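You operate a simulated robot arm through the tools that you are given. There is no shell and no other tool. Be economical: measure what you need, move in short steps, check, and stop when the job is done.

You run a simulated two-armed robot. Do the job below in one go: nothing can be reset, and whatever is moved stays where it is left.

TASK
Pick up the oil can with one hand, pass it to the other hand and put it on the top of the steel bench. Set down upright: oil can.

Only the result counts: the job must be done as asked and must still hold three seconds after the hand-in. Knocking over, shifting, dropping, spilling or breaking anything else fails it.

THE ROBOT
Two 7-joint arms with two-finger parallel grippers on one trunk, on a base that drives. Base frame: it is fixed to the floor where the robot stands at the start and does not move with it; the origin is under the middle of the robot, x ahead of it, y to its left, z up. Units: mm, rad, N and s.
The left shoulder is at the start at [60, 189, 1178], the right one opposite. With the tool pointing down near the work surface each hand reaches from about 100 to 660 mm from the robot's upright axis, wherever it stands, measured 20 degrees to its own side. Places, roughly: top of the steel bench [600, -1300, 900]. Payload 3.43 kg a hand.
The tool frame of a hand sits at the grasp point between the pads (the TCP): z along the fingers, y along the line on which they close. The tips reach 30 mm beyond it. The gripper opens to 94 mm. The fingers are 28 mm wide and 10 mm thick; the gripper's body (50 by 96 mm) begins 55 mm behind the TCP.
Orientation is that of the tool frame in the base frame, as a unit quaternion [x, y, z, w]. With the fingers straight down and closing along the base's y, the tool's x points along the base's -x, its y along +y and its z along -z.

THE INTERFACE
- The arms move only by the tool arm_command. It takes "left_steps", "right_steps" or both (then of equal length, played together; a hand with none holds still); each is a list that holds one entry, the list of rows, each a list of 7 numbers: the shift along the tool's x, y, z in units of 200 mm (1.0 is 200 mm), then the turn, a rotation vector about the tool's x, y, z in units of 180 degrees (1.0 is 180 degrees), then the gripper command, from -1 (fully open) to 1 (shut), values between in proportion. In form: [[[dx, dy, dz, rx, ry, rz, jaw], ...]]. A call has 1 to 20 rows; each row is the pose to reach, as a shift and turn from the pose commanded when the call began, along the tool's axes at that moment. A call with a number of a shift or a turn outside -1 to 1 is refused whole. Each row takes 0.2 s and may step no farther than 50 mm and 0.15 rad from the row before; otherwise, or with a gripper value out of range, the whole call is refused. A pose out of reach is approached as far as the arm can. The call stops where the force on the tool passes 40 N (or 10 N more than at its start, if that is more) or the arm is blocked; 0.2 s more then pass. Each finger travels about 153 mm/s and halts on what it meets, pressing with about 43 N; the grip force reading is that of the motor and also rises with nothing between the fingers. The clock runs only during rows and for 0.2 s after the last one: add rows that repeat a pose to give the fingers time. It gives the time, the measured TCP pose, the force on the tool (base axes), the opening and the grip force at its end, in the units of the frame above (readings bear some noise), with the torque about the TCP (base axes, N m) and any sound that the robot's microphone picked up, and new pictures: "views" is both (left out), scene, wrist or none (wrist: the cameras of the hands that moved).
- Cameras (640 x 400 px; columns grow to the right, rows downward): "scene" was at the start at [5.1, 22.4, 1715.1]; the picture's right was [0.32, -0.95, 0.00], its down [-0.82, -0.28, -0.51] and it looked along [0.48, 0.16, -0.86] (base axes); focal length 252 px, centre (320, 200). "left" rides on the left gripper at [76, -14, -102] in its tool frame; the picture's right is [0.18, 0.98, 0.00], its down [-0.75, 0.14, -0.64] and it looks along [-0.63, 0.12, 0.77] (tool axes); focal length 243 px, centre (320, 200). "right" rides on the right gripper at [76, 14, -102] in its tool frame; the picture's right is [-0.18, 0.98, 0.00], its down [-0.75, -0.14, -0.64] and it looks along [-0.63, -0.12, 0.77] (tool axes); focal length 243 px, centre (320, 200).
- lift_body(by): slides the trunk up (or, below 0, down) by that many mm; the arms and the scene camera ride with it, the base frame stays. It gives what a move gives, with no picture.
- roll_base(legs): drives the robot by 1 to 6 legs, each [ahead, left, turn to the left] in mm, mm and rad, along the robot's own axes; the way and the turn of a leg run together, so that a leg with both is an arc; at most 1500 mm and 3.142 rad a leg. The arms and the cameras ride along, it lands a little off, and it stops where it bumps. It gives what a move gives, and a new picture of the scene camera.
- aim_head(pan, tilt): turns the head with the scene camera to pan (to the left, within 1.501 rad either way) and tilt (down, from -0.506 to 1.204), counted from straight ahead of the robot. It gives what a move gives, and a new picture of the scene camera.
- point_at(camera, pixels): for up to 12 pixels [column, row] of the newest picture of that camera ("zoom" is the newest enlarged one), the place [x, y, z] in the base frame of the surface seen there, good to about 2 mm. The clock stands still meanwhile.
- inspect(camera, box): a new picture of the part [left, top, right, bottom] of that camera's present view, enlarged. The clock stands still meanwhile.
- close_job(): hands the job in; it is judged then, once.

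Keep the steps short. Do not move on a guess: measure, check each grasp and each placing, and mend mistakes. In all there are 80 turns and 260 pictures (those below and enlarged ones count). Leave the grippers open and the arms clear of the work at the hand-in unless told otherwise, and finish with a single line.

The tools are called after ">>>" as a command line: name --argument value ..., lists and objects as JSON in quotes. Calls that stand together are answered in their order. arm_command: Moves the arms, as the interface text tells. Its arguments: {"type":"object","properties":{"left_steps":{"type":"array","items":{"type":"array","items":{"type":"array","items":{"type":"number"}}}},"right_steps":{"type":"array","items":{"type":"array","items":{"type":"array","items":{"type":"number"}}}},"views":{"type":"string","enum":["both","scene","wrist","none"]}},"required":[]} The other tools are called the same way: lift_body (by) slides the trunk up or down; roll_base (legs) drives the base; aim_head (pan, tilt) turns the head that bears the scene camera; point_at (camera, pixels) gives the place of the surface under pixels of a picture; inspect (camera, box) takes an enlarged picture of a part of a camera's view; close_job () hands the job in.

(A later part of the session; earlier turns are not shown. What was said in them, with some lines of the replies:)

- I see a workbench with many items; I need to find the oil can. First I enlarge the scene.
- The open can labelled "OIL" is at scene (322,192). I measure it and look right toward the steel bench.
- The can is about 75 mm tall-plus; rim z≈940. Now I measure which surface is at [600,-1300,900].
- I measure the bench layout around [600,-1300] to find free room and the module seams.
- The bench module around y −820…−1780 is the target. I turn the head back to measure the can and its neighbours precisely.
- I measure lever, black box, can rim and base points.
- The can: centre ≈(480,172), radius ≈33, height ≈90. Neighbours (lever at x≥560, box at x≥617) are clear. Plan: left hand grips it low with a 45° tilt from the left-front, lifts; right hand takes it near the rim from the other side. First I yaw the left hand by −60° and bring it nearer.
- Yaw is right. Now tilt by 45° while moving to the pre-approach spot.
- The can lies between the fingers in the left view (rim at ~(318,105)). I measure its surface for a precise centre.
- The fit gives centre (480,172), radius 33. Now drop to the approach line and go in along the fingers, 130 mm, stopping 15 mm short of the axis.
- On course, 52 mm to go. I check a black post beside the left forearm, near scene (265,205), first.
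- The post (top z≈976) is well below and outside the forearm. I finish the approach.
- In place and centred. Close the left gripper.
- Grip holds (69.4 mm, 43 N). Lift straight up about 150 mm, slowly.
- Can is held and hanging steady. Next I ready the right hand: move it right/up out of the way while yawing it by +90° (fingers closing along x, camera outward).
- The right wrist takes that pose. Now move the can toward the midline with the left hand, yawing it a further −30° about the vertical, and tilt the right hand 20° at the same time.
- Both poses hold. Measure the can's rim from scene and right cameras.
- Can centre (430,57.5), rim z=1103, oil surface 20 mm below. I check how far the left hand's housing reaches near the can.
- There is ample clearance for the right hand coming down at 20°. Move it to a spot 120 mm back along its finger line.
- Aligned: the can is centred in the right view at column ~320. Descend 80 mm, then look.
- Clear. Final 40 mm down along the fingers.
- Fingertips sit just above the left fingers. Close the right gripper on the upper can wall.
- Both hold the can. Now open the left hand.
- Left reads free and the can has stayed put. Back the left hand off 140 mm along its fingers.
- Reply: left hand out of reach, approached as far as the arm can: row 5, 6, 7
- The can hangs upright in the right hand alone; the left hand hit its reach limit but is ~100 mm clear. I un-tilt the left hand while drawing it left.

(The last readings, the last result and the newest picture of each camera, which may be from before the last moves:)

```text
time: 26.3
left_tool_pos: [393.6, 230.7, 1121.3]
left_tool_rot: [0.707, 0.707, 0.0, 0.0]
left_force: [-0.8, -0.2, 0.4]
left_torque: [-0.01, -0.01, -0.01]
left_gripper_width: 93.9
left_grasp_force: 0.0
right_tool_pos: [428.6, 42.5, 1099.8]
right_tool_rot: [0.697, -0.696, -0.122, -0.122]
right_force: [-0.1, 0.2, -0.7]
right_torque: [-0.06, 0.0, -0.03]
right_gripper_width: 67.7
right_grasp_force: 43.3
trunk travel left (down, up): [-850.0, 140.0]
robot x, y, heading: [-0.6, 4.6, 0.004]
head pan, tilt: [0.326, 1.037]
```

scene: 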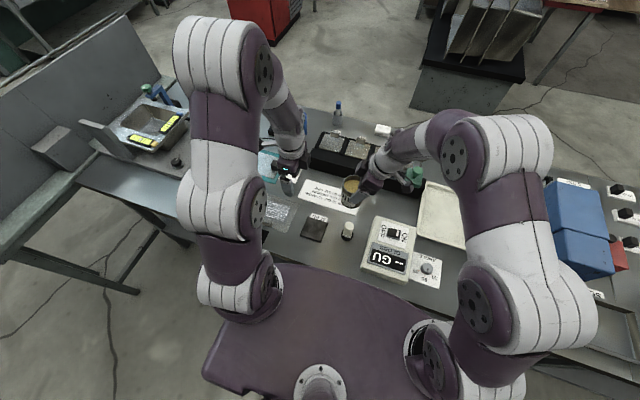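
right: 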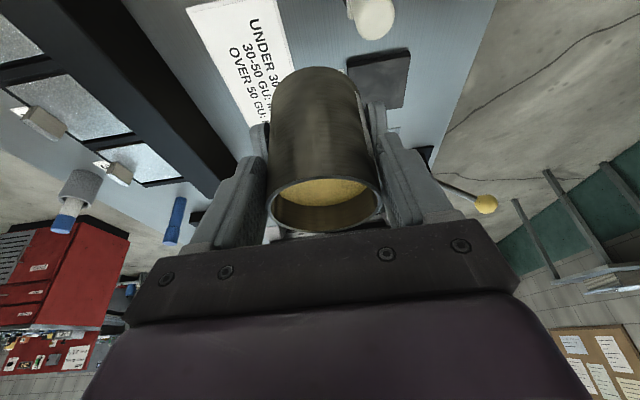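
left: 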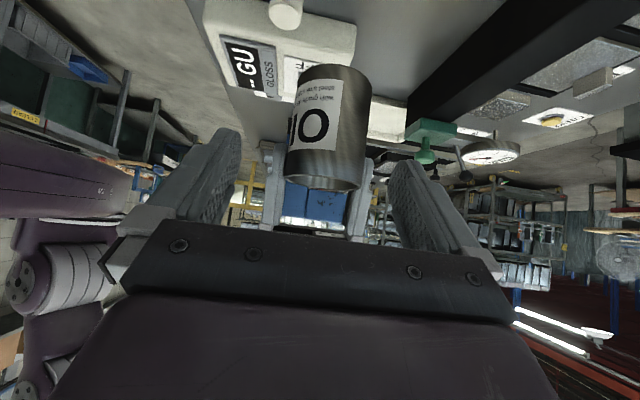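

Now check heights of things on the way right (blue machine, stands).

>>> point_at --camera "scene" --pixels '[[570, 220], [590, 260], [580, 200], [617, 190], [415, 172], [550, 340]]'

>>> aim_head --pan -1.3 --tilt 0.75

```text
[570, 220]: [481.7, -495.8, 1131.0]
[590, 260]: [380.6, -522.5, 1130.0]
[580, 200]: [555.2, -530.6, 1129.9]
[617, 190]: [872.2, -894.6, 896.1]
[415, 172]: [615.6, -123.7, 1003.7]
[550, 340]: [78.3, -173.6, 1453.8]
```

```text
time: 28.0
left_tool_pos: [392.9, 229.5, 1120.8]
left_tool_rot: [0.708, 0.706, 0.001, 0.001]
left_force: [0.4, 0.6, -0.1]
left_torque: [0.01, 0.0, -0.02]
left_gripper_width: 94.2
left_grasp_force: 0.0
right_tool_pos: [429.7, 42.1, 1099.0]
right_tool_rot: [0.697, -0.696, -0.124, -0.122]
right_force: [0.6, 0.7, 0.0]
right_torque: [-0.05, -0.03, 0.0]
right_gripper_width: 67.6
right_grasp_force: 42.8
trunk travel left (down, up): [-850.0, 140.0]
robot x, y, heading: [2.6, 0.6, -0.001]
head pan, tilt: [-1.3, 0.75]
```

scene: 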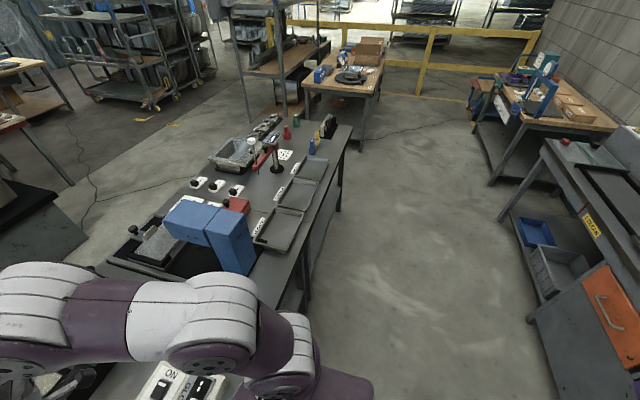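

The blue machine's top is at 1130, so I'll want height and a retreat. Measure the aisle behind and the machine's front edge.

>>> point_at --camera "scene" --pixels '[[500, 215], [560, 170], [530, 320], [620, 340], [250, 272], [305, 300], [400, 300], [345, 150], [480, 170], [240, 225]]'

```text
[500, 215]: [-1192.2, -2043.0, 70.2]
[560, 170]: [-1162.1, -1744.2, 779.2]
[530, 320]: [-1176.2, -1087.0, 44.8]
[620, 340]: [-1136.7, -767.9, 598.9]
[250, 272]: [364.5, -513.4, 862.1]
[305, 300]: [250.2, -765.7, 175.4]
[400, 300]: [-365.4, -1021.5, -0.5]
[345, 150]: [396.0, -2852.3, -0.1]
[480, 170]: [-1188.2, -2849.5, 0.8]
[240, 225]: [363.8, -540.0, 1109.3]
```

Aisle behind is clear to x≈−1140. Back off 350 mm and then slide right 1150 mm.

>>> roll_base --legs '[[-350, 0, 0], [0, -575, 0], [0, -575, 0]]'

>>> aim_head --pan -0.1 --tilt 0.75

```text
time: 35.9
left_tool_pos: [44.2, -901.0, 1120.5]
left_tool_rot: [0.706, 0.708, 0.0, 0.0]
left_force: [0.5, 0.1, 0.0]
left_torque: [0.03, -0.01, -0.02]
left_gripper_width: 94.0
left_grasp_force: 0.0
right_tool_pos: [79.2, -1089.4, 1100.3]
right_tool_rot: [0.697, -0.696, -0.123, -0.123]
right_force: [0.4, 0.4, 0.0]
right_torque: [-0.05, 0.02, 0.02]
right_gripper_width: 67.6
right_grasp_force: 42.9
trunk travel left (down, up): [-850.0, 140.0]
robot x, y, heading: [-345.3, -1132.3, -0.002]
head pan, tilt: [-1.3, 0.75]
```

scene: 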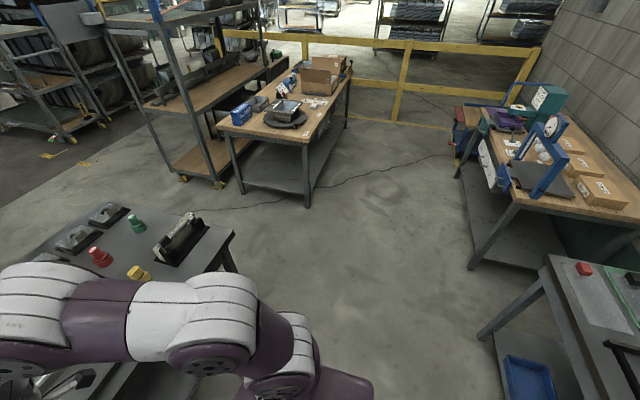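

```text
time: 37.3
left_tool_pos: [43.9, -902.6, 1121.2]
left_tool_rot: [0.706, 0.708, -0.001, 0.0]
left_force: [-0.1, 0.2, -0.5]
left_torque: [0.0, -0.04, -0.03]
left_gripper_width: 93.9
left_grasp_force: 0.1
right_tool_pos: [79.1, -1089.3, 1099.1]
right_tool_rot: [0.697, -0.696, -0.123, -0.123]
right_force: [-0.3, 0.3, 0.2]
right_torque: [-0.11, -0.02, 0.01]
right_gripper_width: 67.3
right_grasp_force: 42.8
trunk travel left (down, up): [-850.0, 140.0]
robot x, y, heading: [-350.2, -1135.2, -0.003]
head pan, tilt: [-0.099, 0.75]
```

scene: 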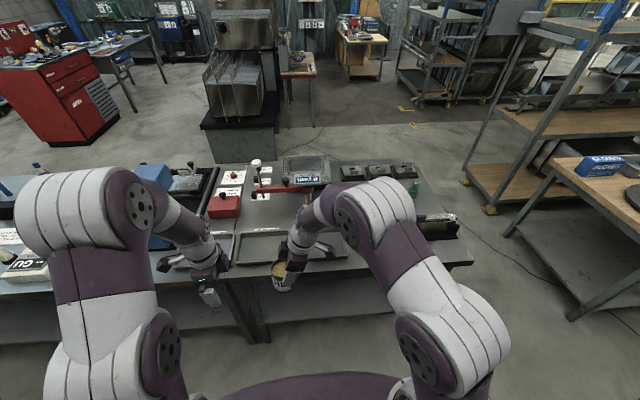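

Now in front of the target bench. I enlarge it to choose a free spot.

>>> inspect --camera "scene" --box '[200, 150, 480, 300]'

>>> inspect --camera "right" --box '[0, 0, 640, 400]'

```text
2.29 times, centred on (340, 225) of scene
```

zoom: 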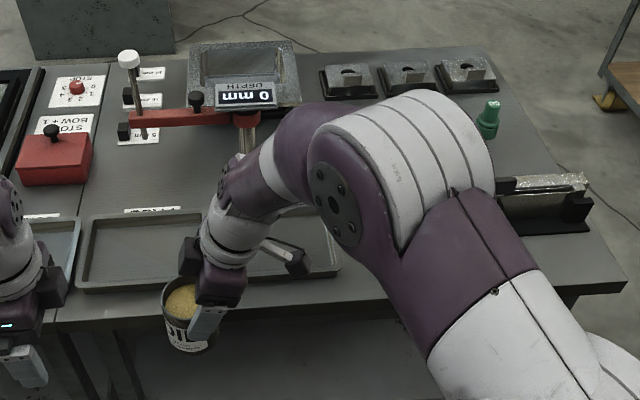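

```text
1.00 times, centred on (320, 200) of right
```

zoom: 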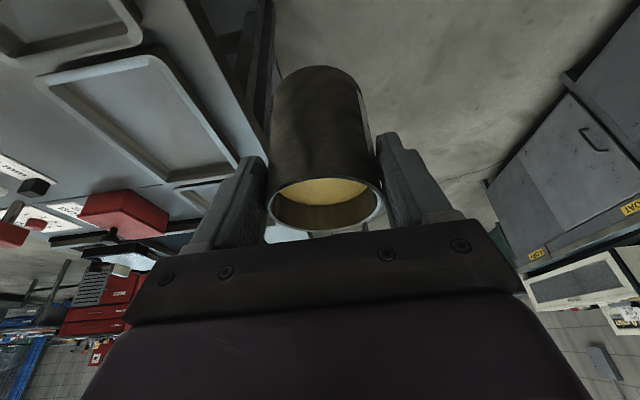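

I need an unobstructed view of the right half of this bench; slide right 400 mm and look down-left.

>>> roll_base --legs '[[0, -400, 0]]'

>>> aim_head --pan 0.1 --tilt 0.75

>>> inspect --camera "scene" --box '[160, 150, 400, 300]'

```text
time: 39.8
left_tool_pos: [45.0, -1306.2, 1120.2]
left_tool_rot: [0.707, 0.707, 0.001, 0.0]
left_force: [0.2, -0.2, 0.3]
left_torque: [0.01, -0.02, 0.01]
left_gripper_width: 94.0
left_grasp_force: 0.0
right_tool_pos: [80.9, -1493.6, 1099.4]
right_tool_rot: [0.697, -0.696, -0.123, -0.122]
right_force: [-0.6, -0.4, -1.1]
right_torque: [-0.07, -0.01, 0.02]
right_gripper_width: 67.5
right_grasp_force: 42.7
trunk travel left (down, up): [-850.0, 140.0]
robot x, y, heading: [-348.8, -1536.2, 0.002]
head pan, tilt: [-0.099, 0.75]
```

scene: 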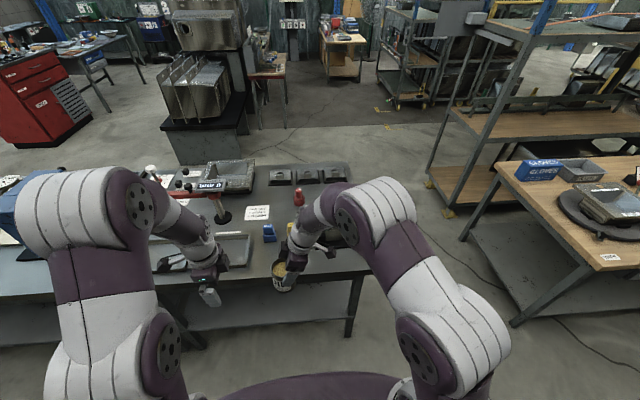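

```text
time: 40.6
left_tool_pos: [44.3, -1306.0, 1120.4]
left_tool_rot: [0.706, 0.708, 0.0, 0.0]
left_force: [-0.1, -0.1, 0.1]
left_torque: [0.02, -0.03, 0.02]
left_gripper_width: 94.0
left_grasp_force: 0.2
right_tool_pos: [80.1, -1494.4, 1098.8]
right_tool_rot: [0.697, -0.696, -0.123, -0.123]
right_force: [0.1, 0.1, 0.1]
right_torque: [-0.09, 0.02, 0.0]
right_gripper_width: 67.6
right_grasp_force: 43.4
trunk travel left (down, up): [-850.0, 140.0]
robot x, y, heading: [-349.7, -1535.0, 0.004]
head pan, tilt: [0.099, 0.75]
```

scene: 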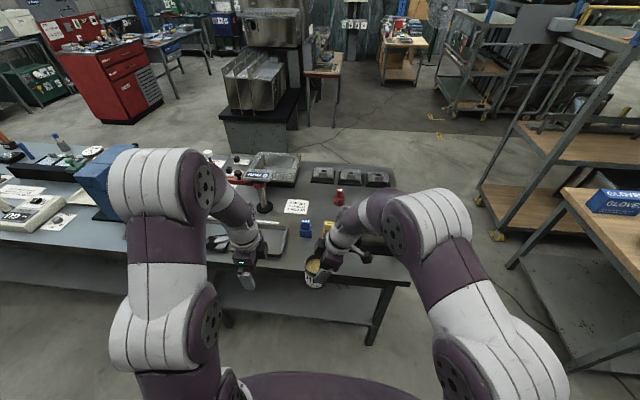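

```text
2.67 times, centred on (280, 225) of scene
```

zoom: 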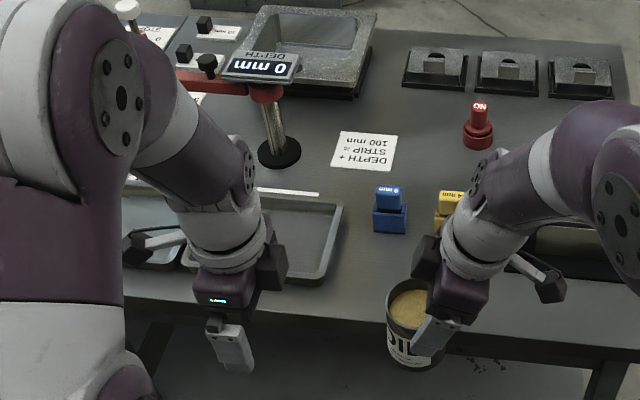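

Free areas: around zoom (375,265) in front of the blue block, and (430,150) behind it. Measure.

>>> point_at --camera "zoom" --pixels '[[375, 265], [340, 250], [375, 232], [405, 230], [405, 300], [350, 320], [430, 150], [398, 135], [470, 148], [390, 172], [435, 215], [330, 275]]'

```text
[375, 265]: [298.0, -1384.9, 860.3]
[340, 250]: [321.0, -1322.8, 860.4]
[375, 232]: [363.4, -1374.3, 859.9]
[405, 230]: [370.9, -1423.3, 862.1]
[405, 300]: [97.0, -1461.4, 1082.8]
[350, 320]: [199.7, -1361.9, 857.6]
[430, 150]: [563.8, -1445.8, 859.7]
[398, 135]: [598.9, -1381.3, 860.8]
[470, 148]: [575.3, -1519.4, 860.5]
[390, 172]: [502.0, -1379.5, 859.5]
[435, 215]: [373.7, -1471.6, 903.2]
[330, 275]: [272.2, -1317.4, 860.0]
```

Chosen spot: about (283,−1405) — free for ≥75 mm all around (tray edge y≈−1320, blue block x≥363, bench edge x≈200). Drive left 75 and ahead 200, carrying the can high.

>>> roll_base --legs '[[0, 75, 0], [200, 0, 0]]'

>>> aim_head --pan 0.1 --tilt 1.0

>>> inspect --camera "scene" --box '[220, 120, 400, 240]'

>>> inspect --camera "right" --box '[0, 0, 640, 400]'

```text
time: 42.8
left_tool_pos: [244.7, -1232.0, 1121.4]
left_tool_rot: [0.707, 0.707, 0.001, 0.001]
left_force: [-1.0, 0.2, 0.7]
left_torque: [-0.01, 0.01, -0.02]
left_gripper_width: 93.7
left_grasp_force: 0.1
right_tool_pos: [280.4, -1419.0, 1100.9]
right_tool_rot: [0.696, -0.696, -0.123, -0.123]
right_force: [-0.3, -0.4, -4.5]
right_torque: [-0.07, 0.01, -0.01]
right_gripper_width: 67.3
right_grasp_force: 43.1
trunk travel left (down, up): [-850.0, 140.0]
robot x, y, heading: [-144.8, -1462.0, 0.002]
head pan, tilt: [0.099, 0.75]
```

scene: 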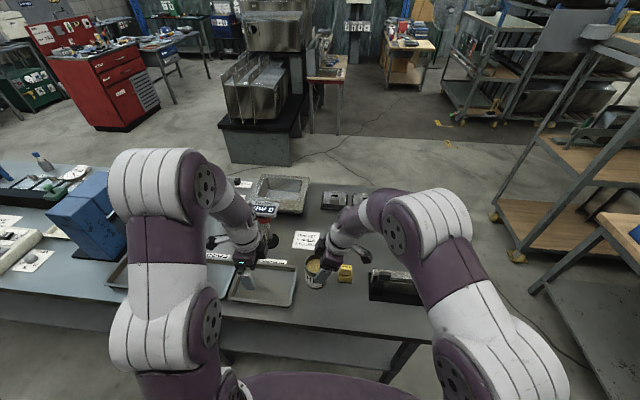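

```text
time: 43.6
left_tool_pos: [247.8, -1231.7, 1120.0]
left_tool_rot: [0.707, 0.707, -0.001, -0.001]
left_force: [0.7, -0.2, 0.9]
left_torque: [-0.02, 0.02, -0.03]
left_gripper_width: 94.1
left_grasp_force: 0.0
right_tool_pos: [283.1, -1418.9, 1098.2]
right_tool_rot: [-0.696, 0.697, 0.123, 0.122]
right_force: [0.3, -0.2, -4.3]
right_torque: [-0.06, -0.01, -0.01]
right_gripper_width: 67.5
right_grasp_force: 42.9
trunk travel left (down, up): [-850.0, 140.0]
robot x, y, heading: [-147.8, -1461.9, 0.001]
head pan, tilt: [0.099, 1.0]
```

scene: 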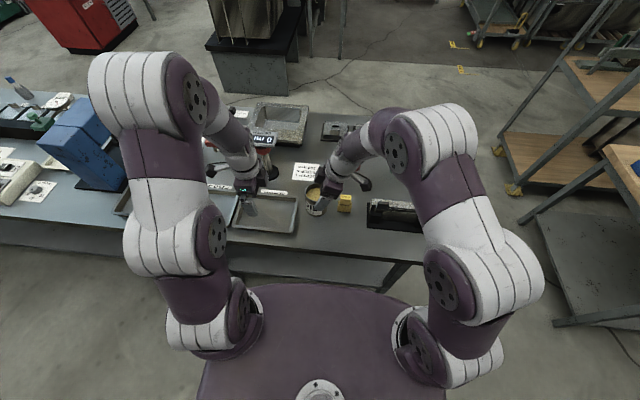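

```text
3.33 times, centred on (310, 180) of scene
```

zoom: 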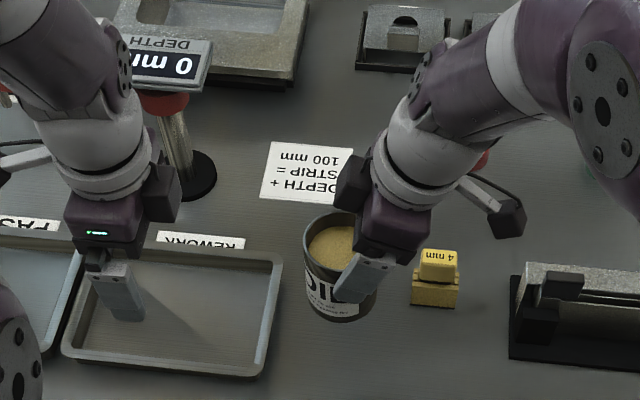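

```text
1.00 times, centred on (320, 200) of right
```

zoom: 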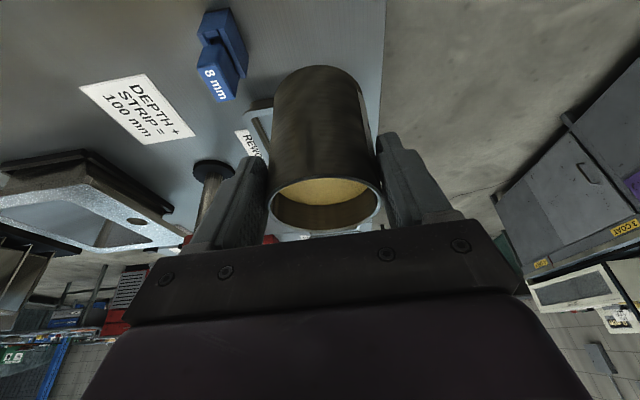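

Measure the yellow block, tray, can rim and underside from the present view (scene and right).

>>> point_at --camera "scene" --pixels '[[345, 210], [338, 210], [344, 198], [299, 215], [297, 228], [318, 213], [310, 196], [372, 226], [320, 245]]'

>>> point_at --camera "right" --pixels '[[285, 100], [320, 100], [350, 100], [320, 180], [215, 90], [232, 35], [320, 72], [285, 150], [350, 150]]'

```text
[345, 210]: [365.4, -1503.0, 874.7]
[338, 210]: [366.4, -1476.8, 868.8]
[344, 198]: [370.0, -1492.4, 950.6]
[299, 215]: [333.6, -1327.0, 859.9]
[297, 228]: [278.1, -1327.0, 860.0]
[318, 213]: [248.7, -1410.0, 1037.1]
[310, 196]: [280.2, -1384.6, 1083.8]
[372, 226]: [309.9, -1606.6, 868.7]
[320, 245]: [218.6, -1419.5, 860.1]
```

```text
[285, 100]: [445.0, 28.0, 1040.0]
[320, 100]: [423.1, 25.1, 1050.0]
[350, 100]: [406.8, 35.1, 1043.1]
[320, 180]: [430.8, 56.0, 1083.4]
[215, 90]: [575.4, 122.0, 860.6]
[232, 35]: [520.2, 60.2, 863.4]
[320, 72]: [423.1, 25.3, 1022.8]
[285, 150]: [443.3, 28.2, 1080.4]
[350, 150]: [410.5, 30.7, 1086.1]
```

Can is over the chosen spot, centre ≈(282,−1404), bottom ≈1013. Lower 135 mm straight down.

>>> arm_command --right_steps '[[[0.033, 0, 0.0906, 0, 0, 0, 1], [0.066, 0, 0.1813, 0, 0, 0, 1], [0.099, 0, 0.2719, 0, 0, 0, 1], [0.132, 0, 0.3626, 0, 0, 0, 1], [0.1649, 0, 0.4532, 0, 0, 0, 1], [0.1979, 0, 0.5439, 0, 0, 0, 1], [0.2309, 0, 0.6345, 0, 0, 0, 1], [0.2309, 0, 0.6345, 0, 0, 0, 1]]]' --views "both"

>>> inspect --camera "scene" --box '[260, 170, 380, 245]'

```text
time: 45.4
left_tool_pos: [246.8, -1232.2, 1119.3]
left_tool_rot: [0.707, 0.707, 0.0, 0.0]
left_force: [0.0, 0.3, -0.3]
left_torque: [-0.01, -0.02, -0.03]
left_gripper_width: 94.3
left_grasp_force: 0.0
right_tool_pos: [281.3, -1419.4, 965.6]
right_tool_rot: [-0.695, 0.698, 0.122, 0.123]
right_force: [-0.2, 1.1, -4.1]
right_torque: [-0.08, 0.02, -0.03]
right_gripper_width: 67.3
right_grasp_force: 42.8
trunk travel left (down, up): [-850.0, 140.0]
robot x, y, heading: [-148.1, -1464.0, -0.002]
head pan, tilt: [0.099, 1.0]
```

scene: 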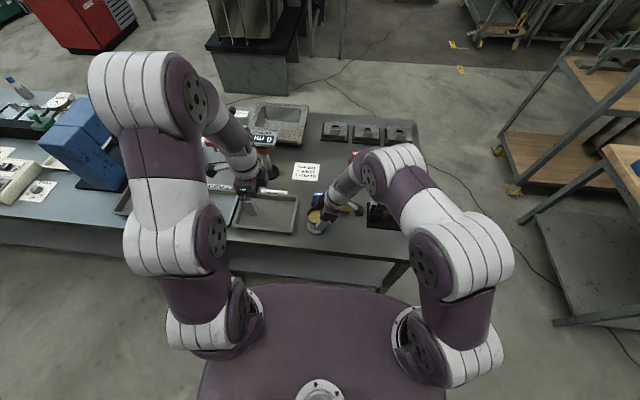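
right: 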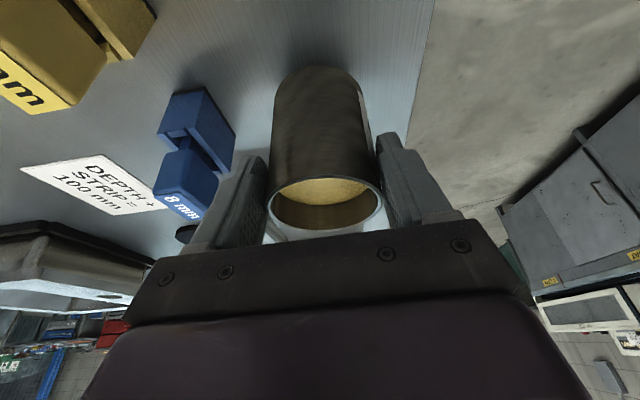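

```text
5.33 times, centred on (320, 208) of scene
```

zoom: 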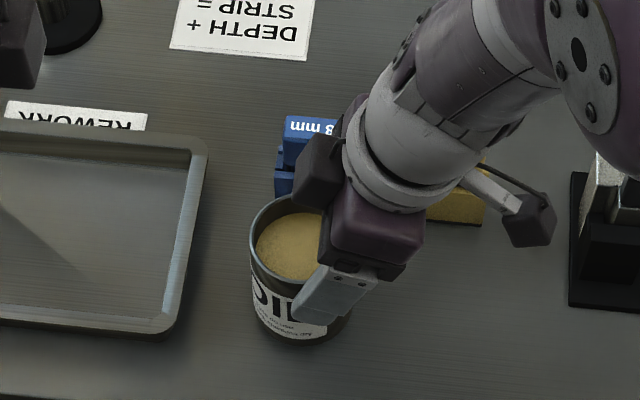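

About 20 mm remains. Lower 17 mm and then creep.

>>> arm_command --right_steps '[[[0.0137, 0, 0.0376, 0, 0, 0, 1], [0.0239, 0, 0.0658, 0, 0, 0, 1], [0.0291, 0, 0.0799, 0, 0, 0, 1], [0.0308, 0, 0.0846, 0, 0, 0, 1]]]' --views "none"

>>> inspect --camera "right" --box '[220, 20, 440, 160]'

```text
time: 46.4
left_tool_pos: [245.5, -1233.0, 1121.1]
left_tool_rot: [0.707, 0.707, 0.0, -0.001]
left_force: [-0.2, 1.3, -0.4]
left_torque: [-0.04, -0.01, 0.02]
left_gripper_width: 94.1
left_grasp_force: 0.0
right_tool_pos: [281.2, -1419.3, 946.9]
right_tool_rot: [-0.696, 0.697, 0.122, 0.123]
right_force: [-1.4, -0.7, 6.6]
right_torque: [0.02, -0.21, -0.02]
right_gripper_width: 67.2
right_grasp_force: 42.7
trunk travel left (down, up): [-850.0, 140.0]
robot x, y, heading: [-146.4, -1464.6, -0.001]
head pan, tilt: [0.099, 1.0]
```

```text
2.86 times, centred on (330, 90) of right
```

zoom: 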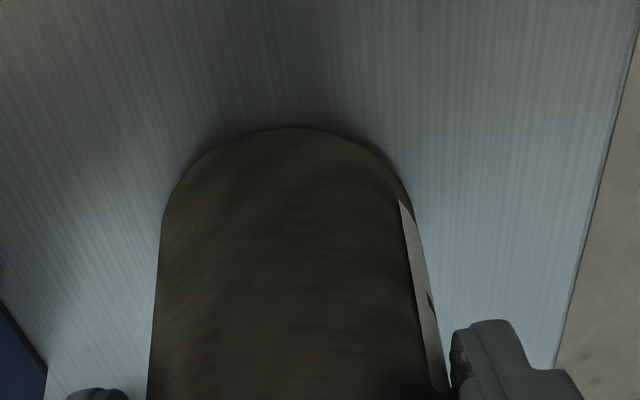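

Force swung from −4 to +6.6 N: the can stands on the bench. Open the right hand.

>>> arm_command --right_steps '[[[0, 0, 0, 0, 0, 0, 0.6], [0, 0, 0, 0, 0, 0, 0.2], [0, 0, 0, 0, 0, 0, -0.4], [0, 0, 0, 0, 0, 0, -1], [0, 0, 0, 0, 0, 0, -1]]]' --views "wrist"

>>> inspect --camera "scene" --box '[260, 170, 380, 245]'

```text
time: 47.6
left_tool_pos: [245.7, -1231.5, 1120.7]
left_tool_rot: [0.707, 0.707, 0.0, 0.0]
left_force: [0.0, 0.7, 1.0]
left_torque: [-0.01, 0.03, -0.03]
left_gripper_width: 94.0
left_grasp_force: 0.0
right_tool_pos: [281.8, -1419.6, 946.2]
right_tool_rot: [-0.696, 0.697, 0.123, 0.123]
right_force: [0.9, -0.1, -0.6]
right_torque: [0.0, 0.0, 0.01]
right_gripper_width: 94.2
right_grasp_force: 0.0
trunk travel left (down, up): [-850.0, 140.0]
robot x, y, heading: [-145.0, -1462.1, 0.001]
head pan, tilt: [0.099, 1.0]
```

right: 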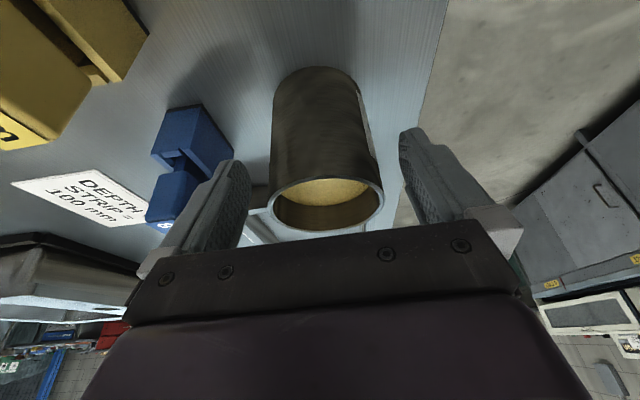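

```text
5.33 times, centred on (320, 208) of scene
```

zoom: 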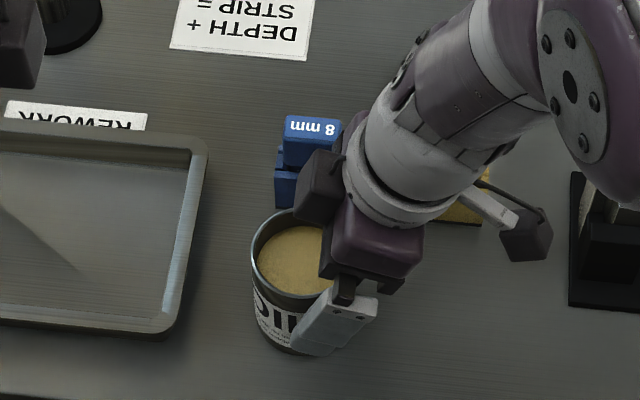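

Free, can stands upright. Withdraw the right hand back along its fingers 160 mm.

>>> arm_command --right_steps '[[[0, 0, -0.05, 0, 0, 0, -1], [0, 0, -0.13, 0, 0, 0, -1], [0, 0, -0.26, 0, 0, 0, -1], [0, 0, -0.4, 0, 0, 0, -1], [0, 0, -0.54, 0, 0, 0, -1], [0, 0, -0.68, 0, 0, 0, -1], [0, 0, -0.8, 0, 0, 0, -1]]]' --views "both"

>>> inspect --camera "scene" --box '[260, 160, 388, 240]'

```text
time: 49.2
left_tool_pos: [245.7, -1231.4, 1121.5]
left_tool_rot: [0.707, 0.707, -0.001, 0.0]
left_force: [-0.5, -0.2, 0.5]
left_torque: [0.0, -0.04, -0.05]
left_gripper_width: 94.1
left_grasp_force: 0.1
right_tool_pos: [281.0, -1474.9, 1098.0]
right_tool_rot: [-0.696, 0.697, 0.123, 0.123]
right_force: [0.1, 1.1, 0.1]
right_torque: [0.0, 0.0, 0.0]
right_gripper_width: 94.3
right_grasp_force: 0.0
trunk travel left (down, up): [-850.0, 140.0]
robot x, y, heading: [-143.3, -1459.9, -0.004]
head pan, tilt: [0.099, 1.0]
```

scene: 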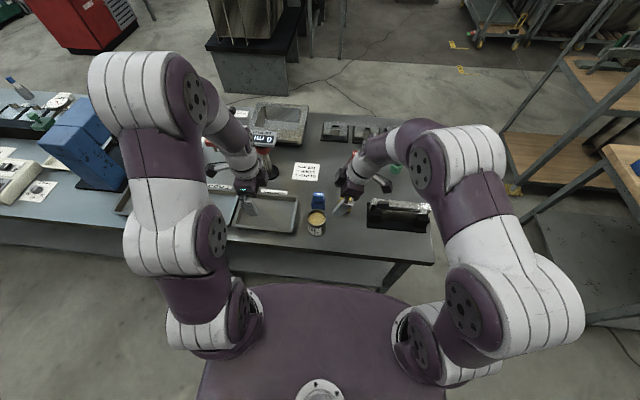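
right: 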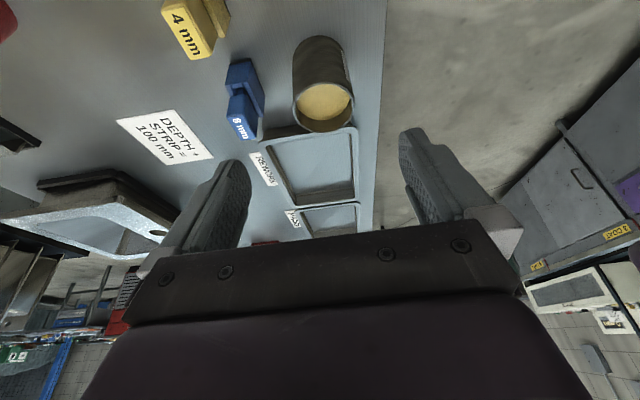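

```text
5.00 times, centred on (324, 200) of scene
```

zoom: 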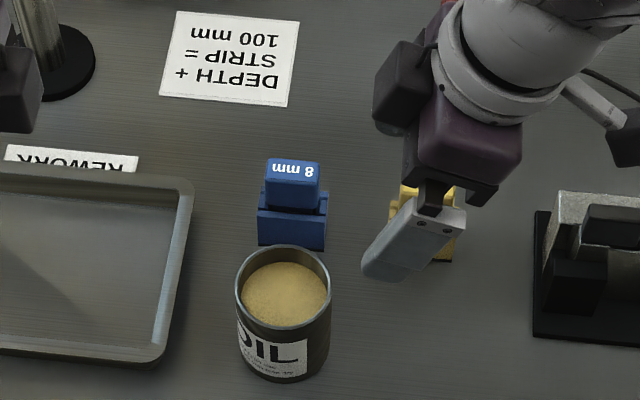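

Can stands upright, nothing else touched. Check its rim level and back the robot 250 mm away.

>>> point_at --camera "zoom" --pixels '[[238, 295], [327, 285], [283, 248], [283, 325], [280, 290], [300, 300], [255, 280]]'

>>> roll_base --legs '[[-250, 0, 0]]'

>>> inspect --camera "scene" --box '[240, 80, 400, 180]'

```text
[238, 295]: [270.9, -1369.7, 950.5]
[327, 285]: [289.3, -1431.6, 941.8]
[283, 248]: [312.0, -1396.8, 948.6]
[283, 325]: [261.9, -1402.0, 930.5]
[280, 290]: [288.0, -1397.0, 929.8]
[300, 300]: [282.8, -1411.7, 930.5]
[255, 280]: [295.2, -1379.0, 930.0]
```

```text
time: 51.0
left_tool_pos: [-3.4, -1231.5, 1120.5]
left_tool_rot: [0.707, 0.707, -0.001, 0.0]
left_force: [0.2, 0.4, -0.5]
left_torque: [-0.02, 0.0, 0.02]
left_gripper_width: 94.1
left_grasp_force: 0.0
right_tool_pos: [33.5, -1474.5, 1095.8]
right_tool_rot: [0.697, -0.696, -0.123, -0.122]
right_force: [0.5, 0.6, -0.4]
right_torque: [0.01, 0.02, -0.03]
right_gripper_width: 94.1
right_grasp_force: 0.1
trunk travel left (down, up): [-850.0, 140.0]
robot x, y, heading: [-396.7, -1465.1, 0.001]
head pan, tilt: [0.099, 1.0]
```

scene: 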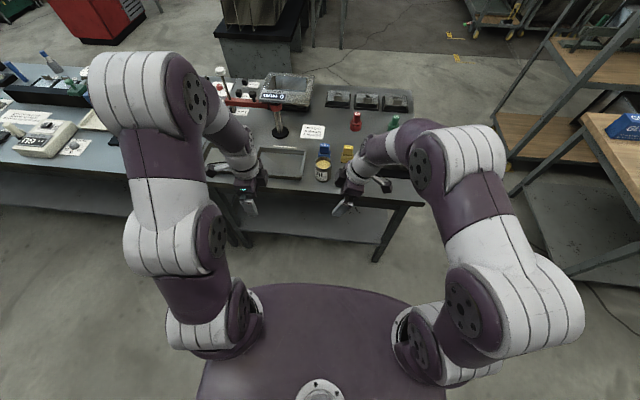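

```text
4.00 times, centred on (320, 130) of scene
```

zoom: 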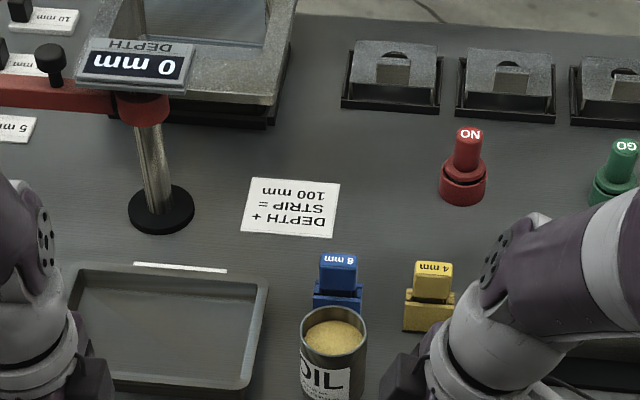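

The rim is level at about 950 with the oil surface flat at 930. The can stands upright on the steel bench, both grippers are open and the arms are clear, so I hand in.

>>> close_job

```text
The job is handed in.
```

The oil can was picked up with the left hand, passed in the air to the right hand, and now stands upright on top of the steel bench at about (282, −1404).
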